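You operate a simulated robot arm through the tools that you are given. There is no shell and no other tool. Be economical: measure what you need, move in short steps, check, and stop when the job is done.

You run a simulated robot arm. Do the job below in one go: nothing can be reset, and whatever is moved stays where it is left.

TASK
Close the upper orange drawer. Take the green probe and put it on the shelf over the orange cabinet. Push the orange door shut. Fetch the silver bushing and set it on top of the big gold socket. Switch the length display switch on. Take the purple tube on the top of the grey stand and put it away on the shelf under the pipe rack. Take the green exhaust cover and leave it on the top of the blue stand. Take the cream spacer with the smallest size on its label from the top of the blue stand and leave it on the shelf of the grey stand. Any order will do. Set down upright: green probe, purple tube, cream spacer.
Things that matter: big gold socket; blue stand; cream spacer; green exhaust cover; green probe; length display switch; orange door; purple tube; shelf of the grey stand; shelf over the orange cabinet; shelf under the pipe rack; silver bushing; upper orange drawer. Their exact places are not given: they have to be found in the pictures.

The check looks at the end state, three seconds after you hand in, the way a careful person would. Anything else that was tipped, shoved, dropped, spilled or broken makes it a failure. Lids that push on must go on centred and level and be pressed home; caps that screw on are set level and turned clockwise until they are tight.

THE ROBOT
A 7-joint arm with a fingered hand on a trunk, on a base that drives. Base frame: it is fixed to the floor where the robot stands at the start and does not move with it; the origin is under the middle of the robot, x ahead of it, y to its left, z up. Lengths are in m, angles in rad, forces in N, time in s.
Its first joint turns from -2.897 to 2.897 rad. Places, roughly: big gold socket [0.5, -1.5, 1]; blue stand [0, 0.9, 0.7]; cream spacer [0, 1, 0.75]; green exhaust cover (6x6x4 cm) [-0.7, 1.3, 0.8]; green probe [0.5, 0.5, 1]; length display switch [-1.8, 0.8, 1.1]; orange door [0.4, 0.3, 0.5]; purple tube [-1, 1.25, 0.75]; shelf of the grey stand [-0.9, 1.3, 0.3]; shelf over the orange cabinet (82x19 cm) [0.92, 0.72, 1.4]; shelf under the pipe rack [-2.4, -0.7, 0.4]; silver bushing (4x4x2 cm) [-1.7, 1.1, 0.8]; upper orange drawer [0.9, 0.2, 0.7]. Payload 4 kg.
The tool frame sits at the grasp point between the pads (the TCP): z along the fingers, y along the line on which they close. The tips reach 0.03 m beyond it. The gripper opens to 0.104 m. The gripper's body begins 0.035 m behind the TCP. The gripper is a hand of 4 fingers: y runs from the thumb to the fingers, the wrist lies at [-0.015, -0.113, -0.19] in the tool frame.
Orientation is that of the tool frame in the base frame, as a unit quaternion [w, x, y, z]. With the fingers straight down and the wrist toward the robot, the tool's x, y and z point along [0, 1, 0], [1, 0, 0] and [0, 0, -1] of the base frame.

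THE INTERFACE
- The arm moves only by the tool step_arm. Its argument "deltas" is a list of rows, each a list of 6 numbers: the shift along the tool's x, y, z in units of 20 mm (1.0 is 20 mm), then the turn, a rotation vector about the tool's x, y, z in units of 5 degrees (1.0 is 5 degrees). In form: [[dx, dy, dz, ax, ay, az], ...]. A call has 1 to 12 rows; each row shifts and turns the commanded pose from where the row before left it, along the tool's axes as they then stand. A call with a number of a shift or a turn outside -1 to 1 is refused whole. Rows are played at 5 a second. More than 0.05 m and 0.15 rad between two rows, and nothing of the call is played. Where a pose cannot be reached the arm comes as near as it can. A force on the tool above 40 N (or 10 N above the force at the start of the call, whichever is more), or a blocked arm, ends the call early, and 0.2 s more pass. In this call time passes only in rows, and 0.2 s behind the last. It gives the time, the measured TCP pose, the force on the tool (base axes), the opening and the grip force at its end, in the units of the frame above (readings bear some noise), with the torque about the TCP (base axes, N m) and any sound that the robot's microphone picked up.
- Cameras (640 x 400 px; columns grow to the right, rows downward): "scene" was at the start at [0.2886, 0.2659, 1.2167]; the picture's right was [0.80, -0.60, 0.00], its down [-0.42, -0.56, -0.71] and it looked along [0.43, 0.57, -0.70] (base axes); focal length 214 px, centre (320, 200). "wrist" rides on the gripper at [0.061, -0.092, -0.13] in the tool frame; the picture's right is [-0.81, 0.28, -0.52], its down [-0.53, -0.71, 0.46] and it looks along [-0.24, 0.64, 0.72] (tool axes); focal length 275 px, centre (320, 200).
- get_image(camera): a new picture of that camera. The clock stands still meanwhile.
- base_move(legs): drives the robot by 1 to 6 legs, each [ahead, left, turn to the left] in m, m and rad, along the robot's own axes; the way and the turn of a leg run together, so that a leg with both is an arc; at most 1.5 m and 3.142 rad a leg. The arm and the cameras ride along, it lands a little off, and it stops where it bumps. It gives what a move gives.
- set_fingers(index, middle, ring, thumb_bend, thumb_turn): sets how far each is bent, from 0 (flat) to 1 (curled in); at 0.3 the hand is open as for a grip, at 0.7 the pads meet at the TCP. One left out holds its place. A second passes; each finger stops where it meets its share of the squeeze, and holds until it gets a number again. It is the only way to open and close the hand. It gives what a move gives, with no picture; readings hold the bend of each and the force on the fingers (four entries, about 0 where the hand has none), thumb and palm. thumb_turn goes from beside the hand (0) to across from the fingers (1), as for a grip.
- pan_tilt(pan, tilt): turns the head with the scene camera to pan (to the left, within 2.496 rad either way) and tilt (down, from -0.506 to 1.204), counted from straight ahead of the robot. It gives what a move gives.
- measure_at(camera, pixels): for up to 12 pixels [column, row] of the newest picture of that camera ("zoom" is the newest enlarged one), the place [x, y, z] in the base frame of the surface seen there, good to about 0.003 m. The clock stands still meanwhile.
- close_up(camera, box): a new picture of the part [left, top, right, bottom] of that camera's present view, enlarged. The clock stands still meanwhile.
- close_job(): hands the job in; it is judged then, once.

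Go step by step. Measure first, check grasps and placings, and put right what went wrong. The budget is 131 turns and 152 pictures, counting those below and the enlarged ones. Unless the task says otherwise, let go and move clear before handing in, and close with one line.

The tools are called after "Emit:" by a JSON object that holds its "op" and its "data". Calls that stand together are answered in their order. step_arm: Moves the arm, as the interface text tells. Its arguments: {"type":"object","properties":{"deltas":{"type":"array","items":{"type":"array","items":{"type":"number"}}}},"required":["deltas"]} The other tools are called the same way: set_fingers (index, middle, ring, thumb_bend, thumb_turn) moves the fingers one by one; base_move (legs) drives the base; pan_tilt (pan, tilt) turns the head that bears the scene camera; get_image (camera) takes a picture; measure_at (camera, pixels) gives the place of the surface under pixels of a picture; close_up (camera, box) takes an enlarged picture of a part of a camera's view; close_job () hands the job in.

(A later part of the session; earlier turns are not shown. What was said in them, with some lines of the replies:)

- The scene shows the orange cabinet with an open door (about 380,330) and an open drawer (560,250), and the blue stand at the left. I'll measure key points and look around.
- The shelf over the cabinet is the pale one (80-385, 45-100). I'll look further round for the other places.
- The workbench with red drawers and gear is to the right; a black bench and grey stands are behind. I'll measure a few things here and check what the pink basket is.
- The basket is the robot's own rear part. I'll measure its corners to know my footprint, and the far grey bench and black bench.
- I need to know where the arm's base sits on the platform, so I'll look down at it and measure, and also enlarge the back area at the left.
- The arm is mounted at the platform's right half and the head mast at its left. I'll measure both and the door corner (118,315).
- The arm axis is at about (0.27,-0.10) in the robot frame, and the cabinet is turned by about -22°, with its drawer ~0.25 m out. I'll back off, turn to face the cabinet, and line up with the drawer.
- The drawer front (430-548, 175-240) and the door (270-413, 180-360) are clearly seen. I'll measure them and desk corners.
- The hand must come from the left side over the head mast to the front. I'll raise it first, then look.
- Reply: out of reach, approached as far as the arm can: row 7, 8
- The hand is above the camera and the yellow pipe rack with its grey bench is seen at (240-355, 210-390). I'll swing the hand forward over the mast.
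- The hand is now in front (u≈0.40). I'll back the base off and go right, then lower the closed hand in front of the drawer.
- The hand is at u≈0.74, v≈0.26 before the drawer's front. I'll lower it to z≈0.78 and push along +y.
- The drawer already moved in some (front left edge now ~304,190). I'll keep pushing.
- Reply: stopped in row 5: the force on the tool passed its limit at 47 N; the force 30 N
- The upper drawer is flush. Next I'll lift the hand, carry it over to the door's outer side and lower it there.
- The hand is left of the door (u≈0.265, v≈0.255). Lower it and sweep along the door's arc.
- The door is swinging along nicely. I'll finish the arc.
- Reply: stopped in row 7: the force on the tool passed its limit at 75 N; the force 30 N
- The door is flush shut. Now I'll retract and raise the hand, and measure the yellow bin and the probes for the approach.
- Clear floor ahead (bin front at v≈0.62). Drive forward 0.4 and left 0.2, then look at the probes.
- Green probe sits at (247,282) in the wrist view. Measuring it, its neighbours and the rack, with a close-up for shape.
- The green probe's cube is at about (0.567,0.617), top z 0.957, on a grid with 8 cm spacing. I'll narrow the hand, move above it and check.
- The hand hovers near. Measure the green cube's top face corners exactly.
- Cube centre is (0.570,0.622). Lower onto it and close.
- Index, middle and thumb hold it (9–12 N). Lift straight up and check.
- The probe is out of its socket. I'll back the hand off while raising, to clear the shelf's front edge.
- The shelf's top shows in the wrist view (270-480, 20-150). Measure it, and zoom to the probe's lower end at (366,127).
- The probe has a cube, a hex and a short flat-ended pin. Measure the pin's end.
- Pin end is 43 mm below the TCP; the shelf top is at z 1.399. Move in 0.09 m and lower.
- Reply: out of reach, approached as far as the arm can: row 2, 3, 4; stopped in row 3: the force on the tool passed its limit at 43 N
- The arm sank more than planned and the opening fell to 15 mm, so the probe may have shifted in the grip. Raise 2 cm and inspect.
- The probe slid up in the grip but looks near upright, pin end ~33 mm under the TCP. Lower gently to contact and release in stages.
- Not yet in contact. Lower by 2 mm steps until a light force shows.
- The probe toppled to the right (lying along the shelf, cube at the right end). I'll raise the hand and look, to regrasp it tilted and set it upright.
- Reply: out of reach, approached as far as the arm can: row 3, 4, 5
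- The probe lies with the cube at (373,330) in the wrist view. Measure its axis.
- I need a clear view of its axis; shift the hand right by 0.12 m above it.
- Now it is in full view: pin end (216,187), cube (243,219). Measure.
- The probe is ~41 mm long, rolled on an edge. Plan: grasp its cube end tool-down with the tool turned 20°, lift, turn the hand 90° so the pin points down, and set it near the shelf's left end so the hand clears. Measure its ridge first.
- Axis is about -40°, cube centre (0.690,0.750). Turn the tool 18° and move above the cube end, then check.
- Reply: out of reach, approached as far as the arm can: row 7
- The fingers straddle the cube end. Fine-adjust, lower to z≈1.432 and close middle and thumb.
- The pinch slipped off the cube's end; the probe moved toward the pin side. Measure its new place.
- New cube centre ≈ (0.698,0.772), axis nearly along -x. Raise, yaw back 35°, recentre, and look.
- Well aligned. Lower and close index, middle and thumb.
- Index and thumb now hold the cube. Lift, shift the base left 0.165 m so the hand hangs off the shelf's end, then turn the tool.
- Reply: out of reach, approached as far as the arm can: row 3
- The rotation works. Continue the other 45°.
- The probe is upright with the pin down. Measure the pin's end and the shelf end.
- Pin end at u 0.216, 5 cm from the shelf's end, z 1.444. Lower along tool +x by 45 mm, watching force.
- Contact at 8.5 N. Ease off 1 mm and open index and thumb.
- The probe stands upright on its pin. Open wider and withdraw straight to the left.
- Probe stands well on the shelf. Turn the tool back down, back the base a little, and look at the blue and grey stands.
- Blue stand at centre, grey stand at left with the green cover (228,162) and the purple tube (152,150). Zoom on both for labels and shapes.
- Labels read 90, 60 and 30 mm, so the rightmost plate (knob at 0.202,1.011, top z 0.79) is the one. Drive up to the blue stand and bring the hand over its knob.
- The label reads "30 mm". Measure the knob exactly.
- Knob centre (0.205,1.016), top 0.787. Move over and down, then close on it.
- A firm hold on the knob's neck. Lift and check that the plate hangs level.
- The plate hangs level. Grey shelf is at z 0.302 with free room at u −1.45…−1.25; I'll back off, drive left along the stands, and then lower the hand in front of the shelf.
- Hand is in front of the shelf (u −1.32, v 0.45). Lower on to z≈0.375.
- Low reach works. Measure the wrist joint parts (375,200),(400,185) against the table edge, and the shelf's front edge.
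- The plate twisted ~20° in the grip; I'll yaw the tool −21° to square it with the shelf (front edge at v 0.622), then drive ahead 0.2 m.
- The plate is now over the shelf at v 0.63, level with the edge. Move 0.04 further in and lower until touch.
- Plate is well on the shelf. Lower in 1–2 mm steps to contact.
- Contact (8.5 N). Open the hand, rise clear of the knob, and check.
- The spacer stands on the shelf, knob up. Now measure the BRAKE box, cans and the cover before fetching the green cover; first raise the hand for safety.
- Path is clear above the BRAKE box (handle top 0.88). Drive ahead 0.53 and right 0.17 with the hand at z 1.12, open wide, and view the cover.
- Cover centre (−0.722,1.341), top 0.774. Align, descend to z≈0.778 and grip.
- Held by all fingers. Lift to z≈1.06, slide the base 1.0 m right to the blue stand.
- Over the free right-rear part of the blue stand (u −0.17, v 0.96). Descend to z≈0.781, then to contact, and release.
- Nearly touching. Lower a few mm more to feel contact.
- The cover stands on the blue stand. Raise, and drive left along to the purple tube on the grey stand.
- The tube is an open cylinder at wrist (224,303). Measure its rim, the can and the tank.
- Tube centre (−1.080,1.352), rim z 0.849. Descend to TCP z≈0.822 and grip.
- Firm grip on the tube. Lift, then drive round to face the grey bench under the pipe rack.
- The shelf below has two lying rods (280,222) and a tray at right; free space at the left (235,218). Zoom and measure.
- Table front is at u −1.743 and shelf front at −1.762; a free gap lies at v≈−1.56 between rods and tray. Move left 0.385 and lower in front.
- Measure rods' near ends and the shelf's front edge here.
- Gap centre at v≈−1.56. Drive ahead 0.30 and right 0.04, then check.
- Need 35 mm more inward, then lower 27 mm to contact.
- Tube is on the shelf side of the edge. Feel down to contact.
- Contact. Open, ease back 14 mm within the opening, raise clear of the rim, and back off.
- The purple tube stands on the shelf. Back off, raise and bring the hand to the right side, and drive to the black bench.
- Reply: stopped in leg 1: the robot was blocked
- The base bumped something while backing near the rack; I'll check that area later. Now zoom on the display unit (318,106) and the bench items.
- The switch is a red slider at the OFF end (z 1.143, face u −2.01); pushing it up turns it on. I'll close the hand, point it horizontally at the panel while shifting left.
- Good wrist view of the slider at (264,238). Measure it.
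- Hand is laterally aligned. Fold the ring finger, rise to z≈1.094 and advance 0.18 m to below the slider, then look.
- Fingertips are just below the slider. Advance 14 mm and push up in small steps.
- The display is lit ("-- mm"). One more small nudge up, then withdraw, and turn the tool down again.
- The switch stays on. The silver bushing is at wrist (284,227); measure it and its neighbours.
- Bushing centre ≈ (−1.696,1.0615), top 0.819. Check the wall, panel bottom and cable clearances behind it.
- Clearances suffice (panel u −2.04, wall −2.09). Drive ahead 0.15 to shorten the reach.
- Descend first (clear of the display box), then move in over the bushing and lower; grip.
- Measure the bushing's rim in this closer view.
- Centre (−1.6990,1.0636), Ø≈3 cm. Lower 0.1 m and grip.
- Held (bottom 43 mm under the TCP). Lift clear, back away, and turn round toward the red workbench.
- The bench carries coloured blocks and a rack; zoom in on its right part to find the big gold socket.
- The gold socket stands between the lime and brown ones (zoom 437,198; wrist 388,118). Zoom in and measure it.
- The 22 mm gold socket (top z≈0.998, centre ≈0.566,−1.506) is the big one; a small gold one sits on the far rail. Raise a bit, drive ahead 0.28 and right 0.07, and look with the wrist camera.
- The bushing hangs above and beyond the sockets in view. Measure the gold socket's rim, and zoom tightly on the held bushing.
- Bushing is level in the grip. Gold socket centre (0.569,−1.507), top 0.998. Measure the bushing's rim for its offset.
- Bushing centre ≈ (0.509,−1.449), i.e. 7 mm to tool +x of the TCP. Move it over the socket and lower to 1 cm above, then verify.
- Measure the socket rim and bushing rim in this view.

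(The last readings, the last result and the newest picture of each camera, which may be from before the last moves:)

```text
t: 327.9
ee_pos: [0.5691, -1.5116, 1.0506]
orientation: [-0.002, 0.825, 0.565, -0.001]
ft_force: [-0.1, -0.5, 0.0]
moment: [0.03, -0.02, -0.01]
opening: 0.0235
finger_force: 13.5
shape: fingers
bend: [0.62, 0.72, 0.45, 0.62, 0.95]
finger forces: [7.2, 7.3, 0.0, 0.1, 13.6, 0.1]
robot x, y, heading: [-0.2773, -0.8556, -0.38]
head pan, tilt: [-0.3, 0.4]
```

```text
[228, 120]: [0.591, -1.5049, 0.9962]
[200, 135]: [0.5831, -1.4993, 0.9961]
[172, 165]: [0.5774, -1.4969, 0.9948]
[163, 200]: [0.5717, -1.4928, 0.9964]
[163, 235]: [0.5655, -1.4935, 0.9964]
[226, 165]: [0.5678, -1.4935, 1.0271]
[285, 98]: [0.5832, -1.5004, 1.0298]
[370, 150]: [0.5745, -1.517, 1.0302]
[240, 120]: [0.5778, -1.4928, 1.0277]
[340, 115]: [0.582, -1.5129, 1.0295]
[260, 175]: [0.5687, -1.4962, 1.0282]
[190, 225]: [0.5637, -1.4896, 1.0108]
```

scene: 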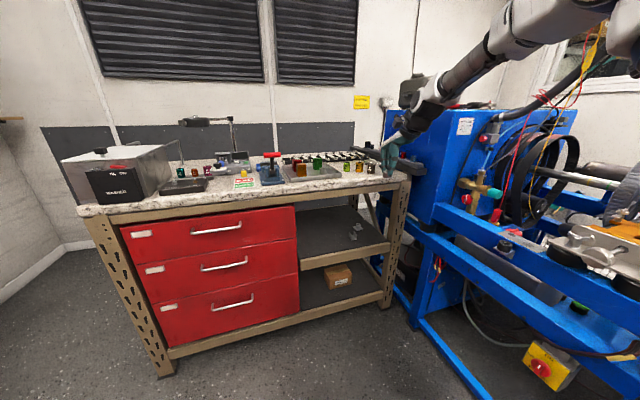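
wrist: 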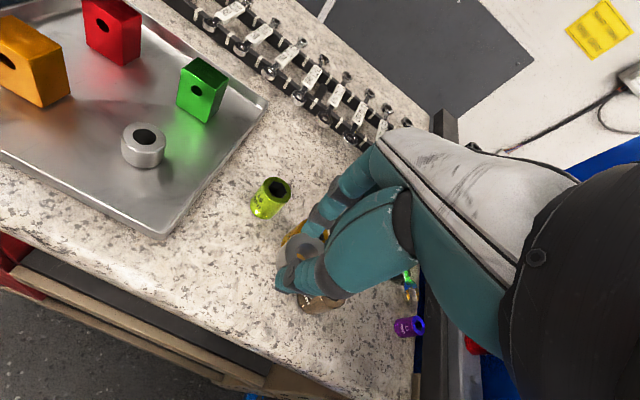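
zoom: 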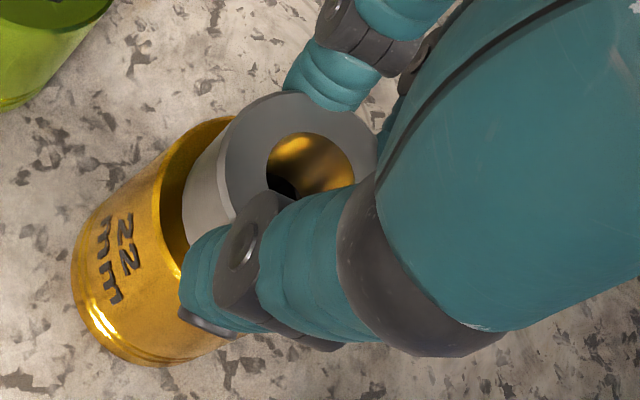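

Bushing centre ≈ (0.570,−1.505), socket ≈ (0.5715,−1.509). Nudge by ~4 mm, lower to contact.

Emit:
{"op": "step_arm", "data": {"deltas": [[-0.17, 0.14, 0, 0, 0, 0], [0, 0, 0.35, 0, 0, 0], [0, 0, 0.15, 0, 0, 0]]}}

Emit:
{"op": "close_up", "data": {"camera": "scene", "box": [360, 155, 410, 190]}}

Emit:
{"op": "close_up", "data": {"camera": "wrist", "box": [260, 210, 360, 310]}}

```text
t: 328.8
ee_pos: [0.57, -1.5166, 1.042]
orientation: [-0.003, 0.825, 0.565, -0.001]
ft_force: [0.1, 0.3, -1.7]
moment: [-0.01, 0.0, -0.04]
opening: 0.0235
finger_force: 14.5
shape: fingers
bend: [0.62, 0.72, 0.45, 0.62, 0.95]
finger forces: [7.2, 7.4, 0.0, 0.1, 13.5, 0.0]
robot x, y, heading: [-0.2752, -0.8564, -0.376]
head pan, tilt: [-0.3, 0.4]
```

```text
11.43 times, centred on (385, 172) of scene
```

zoom: 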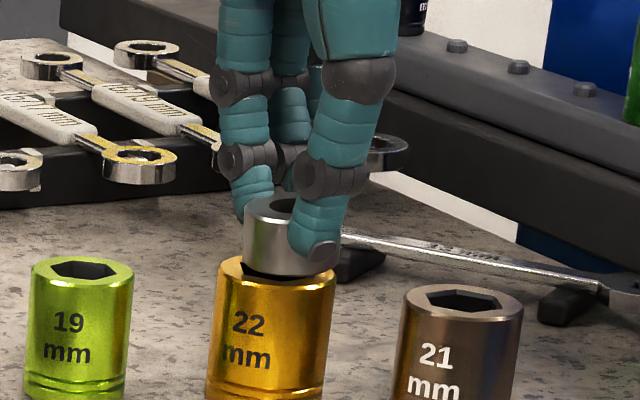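

```text
4.00 times, centred on (310, 260) of wrist
```

zoom: 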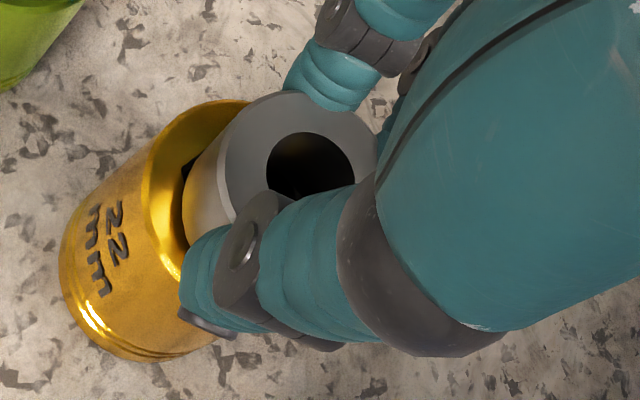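

In the scene close-up the socket spans 218–336 and the bushing 245–340, so it sits ~5 mm too far right; shift it back left and lower.

Emit:
{"op": "step_arm", "data": {"deltas": [[0.22, 0.07, 0, 0, 0, 0], [0, 0, 0.05, 0, 0, 0]]}}

Emit:
{"op": "close_up", "data": {"camera": "scene", "box": [360, 155, 410, 190]}}

```text
t: 329.4
ee_pos: [0.5728, -1.5151, 1.0411]
orientation: [-0.004, 0.824, 0.566, -0.001]
ft_force: [-0.2, 0.1, -1.1]
moment: [-0.02, 0.03, 0.0]
opening: 0.0237
finger_force: 14.0
shape: fingers
bend: [0.62, 0.72, 0.45, 0.62, 0.95]
finger forces: [7.2, 7.3, 0.0, 0.1, 13.6, 0.0]
robot x, y, heading: [-0.2806, -0.8582, -0.373]
head pan, tilt: [-0.3, 0.4]
```

```text
11.43 times, centred on (385, 172) of scene
```

zoom: 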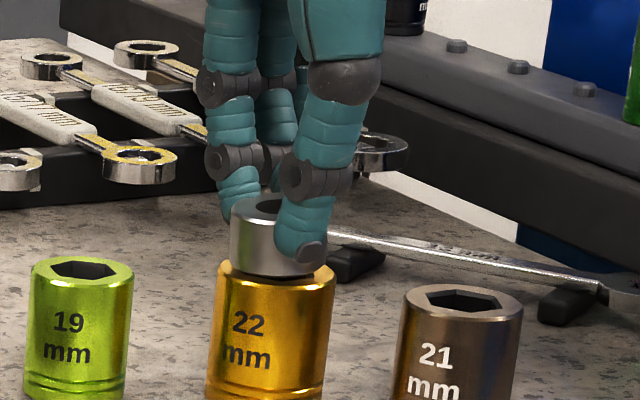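

Laterally centred now (230–326 over 218–336), depth also fits. Lower in 1 mm steps to contact.

Emit:
{"op": "step_arm", "data": {"deltas": [[0, 0, 0.05, 0, 0, 0], [0, 0, 0.05, 0, 0, 0]]}}

Emit:
{"op": "step_arm", "data": {"deltas": [[0, 0, 0.05, 0, 0, 0]]}}

```text
t: 329.9
ee_pos: [0.5731, -1.514, 1.0384]
orientation: [-0.003, 0.825, 0.565, -0.001]
ft_force: [-0.1, 0.0, -0.1]
moment: [0.05, 0.0, 0.0]
opening: 0.0235
finger_force: 14.5
shape: fingers
bend: [0.62, 0.72, 0.45, 0.62, 0.95]
finger forces: [7.6, 7.1, 0.0, 0.0, 13.6, 0.0]
robot x, y, heading: [-0.2757, -0.8589, -0.38]
head pan, tilt: [-0.3, 0.4]
```

```text
t: 330.4
ee_pos: [0.5728, -1.5142, 1.0384]
orientation: [-0.003, 0.825, 0.565, 0.0]
ft_force: [-1.5, -1.4, 5.2]
moment: [0.06, 0.04, 0.02]
opening: 0.0235
finger_force: 14.8
shape: fingers
bend: [0.62, 0.72, 0.45, 0.62, 0.95]
finger forces: [8.1, 7.3, 0.0, 0.0, 13.9, 0.0]
robot x, y, heading: [-0.276, -0.854, -0.376]
head pan, tilt: [-0.3, 0.4]
```

Contact at 5 N. Check the seat before letting go.

Emit:
{"op": "close_up", "data": {"camera": "scene", "box": [360, 155, 410, 190]}}

Emit:
{"op": "close_up", "data": {"camera": "wrist", "box": [260, 210, 360, 310]}}

```text
11.43 times, centred on (385, 172) of scene
```

zoom: 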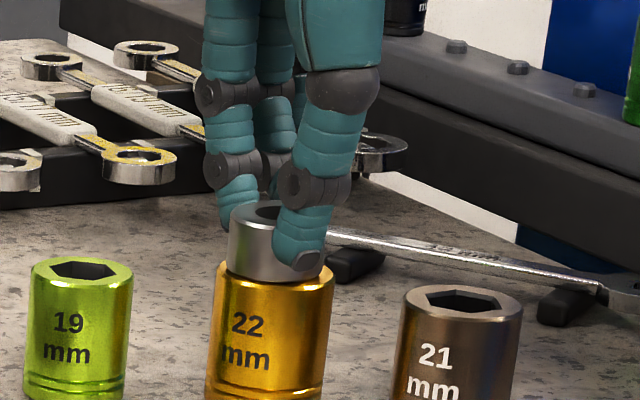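

```text
4.00 times, centred on (310, 260) of wrist
```

zoom: 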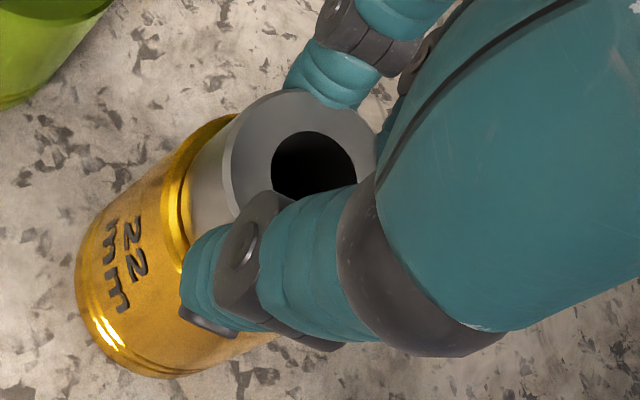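

It sits level and centred. Ease the pressure and open.

Emit:
{"op": "step_arm", "data": {"deltas": [[0, 0, -0.03, 0, 0, 0]]}}

Emit:
{"op": "set_fingers", "data": {"index": 0.48, "middle": 0.52, "thumb_bend": 0.48}}

Emit:
{"op": "set_fingers", "data": {"index": 0.35, "middle": 0.35, "ring": 0.35, "thumb_bend": 0.35}}

Emit:
{"op": "step_arm", "data": {"deltas": [[0, 0, -0.5, 0, 0, 0], [0, 0, -1, 0, 0, 0], [0, 0, -1, 0, 0, 0], [0, 0, -1, 0, 0, 0], [0, 0, -1, 0, 0, 0]]}}

Emit:
{"op": "close_up", "data": {"camera": "scene", "box": [350, 130, 430, 200]}}

```text
t: 330.8
ee_pos: [0.5728, -1.5144, 1.0385]
orientation: [-0.003, 0.825, 0.565, 0.0]
ft_force: [-1.2, -0.7, 4.8]
moment: [0.06, 0.03, -0.01]
opening: 0.0234
finger_force: 15.3
shape: fingers
bend: [0.62, 0.72, 0.45, 0.62, 0.95]
finger forces: [8.0, 7.4, 0.0, 0.0, 14.1, 0.1]
robot x, y, heading: [-0.277, -0.8615, -0.38]
head pan, tilt: [-0.3, 0.4]
```

```text
t: 331.8
ee_pos: [0.5728, -1.5137, 1.0378]
orientation: [-0.003, 0.825, 0.565, -0.001]
ft_force: [-0.3, 0.1, 0.7]
moment: [-0.02, -0.02, -0.01]
opening: 0.0568
finger_force: 0.0
shape: fingers
bend: [0.48, 0.52, 0.45, 0.48, 0.97]
finger forces: [0.1, 0.0, 0.0, 0.0, 0.0, 0.1]
robot x, y, heading: [-0.2731, -0.8549, -0.376]
head pan, tilt: [-0.3, 0.4]
```

```text
t: 332.8
ee_pos: [0.5719, -1.5151, 1.0381]
orientation: [-0.004, 0.825, 0.566, -0.001]
ft_force: [-0.1, -0.3, 0.1]
moment: [0.0, 0.0, -0.02]
opening: 0.0902
finger_force: 0.0
shape: fingers
bend: [0.35, 0.35, 0.35, 0.35, 0.97]
finger forces: [0.0, 0.0, 0.1, 0.1, 0.1, 0.1]
robot x, y, heading: [-0.2779, -0.8548, -0.373]
head pan, tilt: [-0.3, 0.4]
```

```text
t: 333.9
ee_pos: [0.5735, -1.5148, 1.1268]
orientation: [-0.003, 0.825, 0.565, -0.001]
ft_force: [-0.3, 0.1, 0.4]
moment: [-0.01, 0.01, -0.01]
opening: 0.0905
finger_force: 0.1
shape: fingers
bend: [0.35, 0.35, 0.35, 0.35, 0.97]
finger forces: [0.1, 0.1, 0.0, 0.0, 0.0, 0.0]
robot x, y, heading: [-0.2756, -0.857, -0.379]
head pan, tilt: [-0.3, 0.4]
```

```text
5.71 times, centred on (390, 165) of scene
```

zoom: 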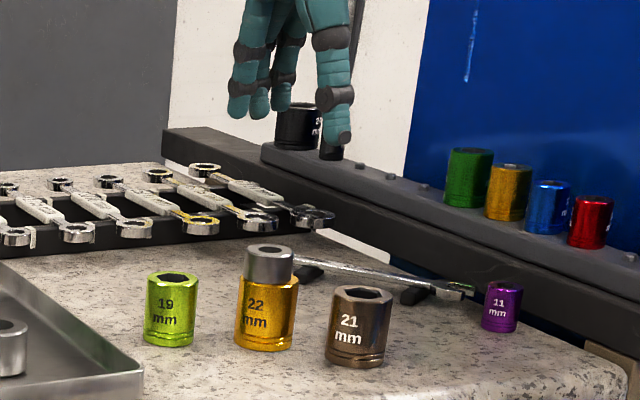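

The bushing sits neatly on the gold socket. Back away and do a final check of the cabinet, probe, cover and the place where the base bumped.

Emit:
{"op": "base_move", "data": {"legs": [[-0.3, 0.15, 0]]}}

Emit:
{"op": "pan_tilt", "data": {"pan": 1.0, "tilt": 0.2}}

Emit:
{"op": "get_image", "data": {"camera": "scene"}}

Emit:
{"op": "pan_tilt", "data": {"pan": -1.3, "tilt": 0.5}}

Emit:
{"op": "get_image", "data": {"camera": "scene"}}

```text
t: 336.2
ee_pos: [0.3458, -1.2634, 1.1276]
orientation: [-0.004, 0.824, 0.566, -0.001]
ft_force: [-0.4, 0.2, 0.8]
moment: [0.0, 0.01, 0.05]
opening: 0.0905
finger_force: 0.0
shape: fingers
bend: [0.35, 0.35, 0.35, 0.35, 0.97]
finger forces: [0.0, 0.1, 0.0, 0.0, 0.1, 0.1]
robot x, y, heading: [-0.5025, -0.608, -0.372]
head pan, tilt: [-0.3, 0.4]
```

```text
t: 337.6
ee_pos: [0.3449, -1.2627, 1.1272]
orientation: [-0.003, 0.824, 0.566, -0.002]
ft_force: [0.8, 0.7, -0.3]
moment: [-0.02, 0.04, -0.03]
opening: 0.09
finger_force: 0.0
shape: fingers
bend: [0.35, 0.35, 0.35, 0.35, 0.97]
finger forces: [0.0, 0.1, 0.1, 0.0, 0.0, 0.1]
robot x, y, heading: [-0.5033, -0.6081, -0.375]
head pan, tilt: [1.0, 0.201]
```

```text
17 pictures are left
```

scene: 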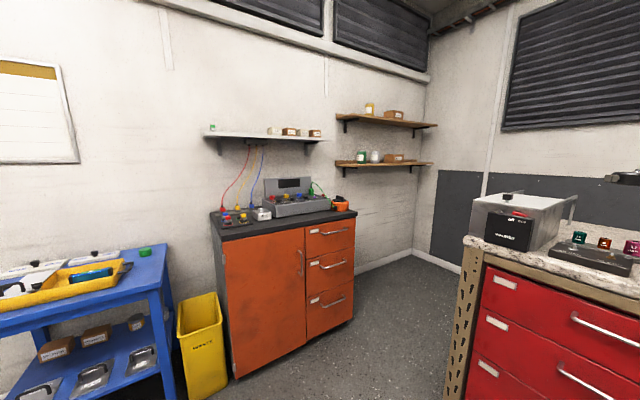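

```text
t: 339.8
ee_pos: [0.3451, -1.2639, 1.1271]
orientation: [-0.004, 0.824, 0.566, -0.001]
ft_force: [0.1, 0.1, -0.5]
moment: [-0.02, 0.03, 0.01]
opening: 0.0903
finger_force: 0.1
shape: fingers
bend: [0.35, 0.35, 0.35, 0.35, 0.97]
finger forces: [0.0, 0.0, 0.1, 0.0, 0.1, 0.0]
robot x, y, heading: [-0.5114, -0.6103, -0.372]
head pan, tilt: [-1.3, 0.499]
```

```text
16 pictures are left
```

scene: 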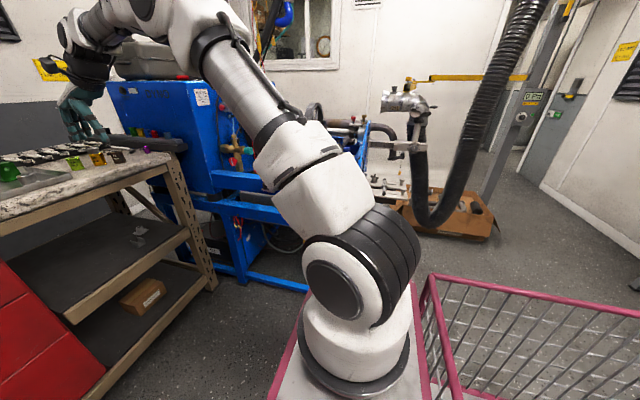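

All looks in order. One last check of the drawer/door flushness and the probe.

Emit:
{"op": "pan_tilt", "data": {"pan": 1.0, "tilt": 0.2}}

Emit:
{"op": "close_up", "data": {"camera": "scene", "box": [190, 110, 370, 280]}}

Emit:
{"op": "measure_at", "data": {"camera": "zoom", "pixels": [[420, 285], [420, 350], [420, 430], [540, 270], [540, 330], [380, 300], [200, 320], [150, 320], [385, 270], [410, 265], [560, 300]]}}

```text
t: 341.9
ee_pos: [0.3461, -1.2618, 1.1273]
orientation: [-0.004, 0.824, 0.566, -0.002]
ft_force: [0.5, 1.0, 0.1]
moment: [-0.02, 0.0, 0.01]
opening: 0.0905
finger_force: 0.1
shape: fingers
bend: [0.35, 0.35, 0.35, 0.35, 0.97]
finger forces: [0.0, 0.0, 0.0, 0.0, 0.1, 0.0]
robot x, y, heading: [-0.507, -0.604, -0.374]
head pan, tilt: [1.0, 0.201]
```

```text
2.35 times, centred on (280, 195) of scene
```

zoom: 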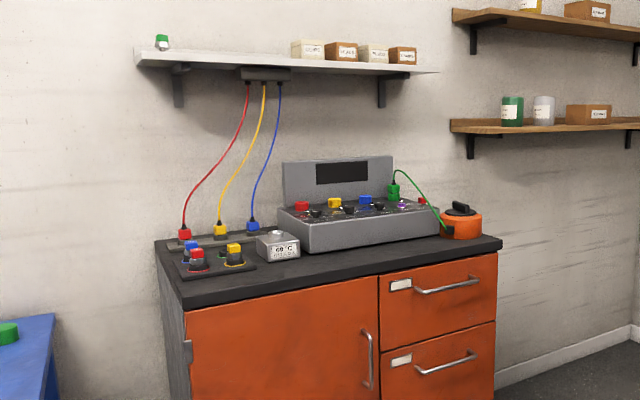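

```text
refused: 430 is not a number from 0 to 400
```

Emit:
{"op": "measure_at", "data": {"camera": "zoom", "pixels": [[395, 310], [395, 380], [480, 310], [480, 365], [370, 310], [340, 320], [220, 340], [205, 380], [365, 392]]}}

```text
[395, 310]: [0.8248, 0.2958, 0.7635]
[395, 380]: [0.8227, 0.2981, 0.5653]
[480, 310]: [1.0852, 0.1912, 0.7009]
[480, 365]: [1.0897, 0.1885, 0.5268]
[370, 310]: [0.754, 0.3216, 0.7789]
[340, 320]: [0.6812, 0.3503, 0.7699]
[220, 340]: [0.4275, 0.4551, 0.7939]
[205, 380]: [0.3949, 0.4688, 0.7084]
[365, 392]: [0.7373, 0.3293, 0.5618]
```

Upper drawer, lower drawers and door all lie in one plane (v 0.580–0.583), and the probe stands upright. Handing in.

Emit:
{"op": "close_job", "data": {}}

```text
The job is handed in.
```

All eight jobs are done and handed in. In the last pictures the drawer and door were flush, and the green probe and the bushing were in place. The spacer, purple tube and exhaust cover looked right when I set them down. The display was still lit when I moved off. While backing away from the pipe rack the base bumped something and stopped. I saw nothing moved there afterwards, but I did not find out what it touched.
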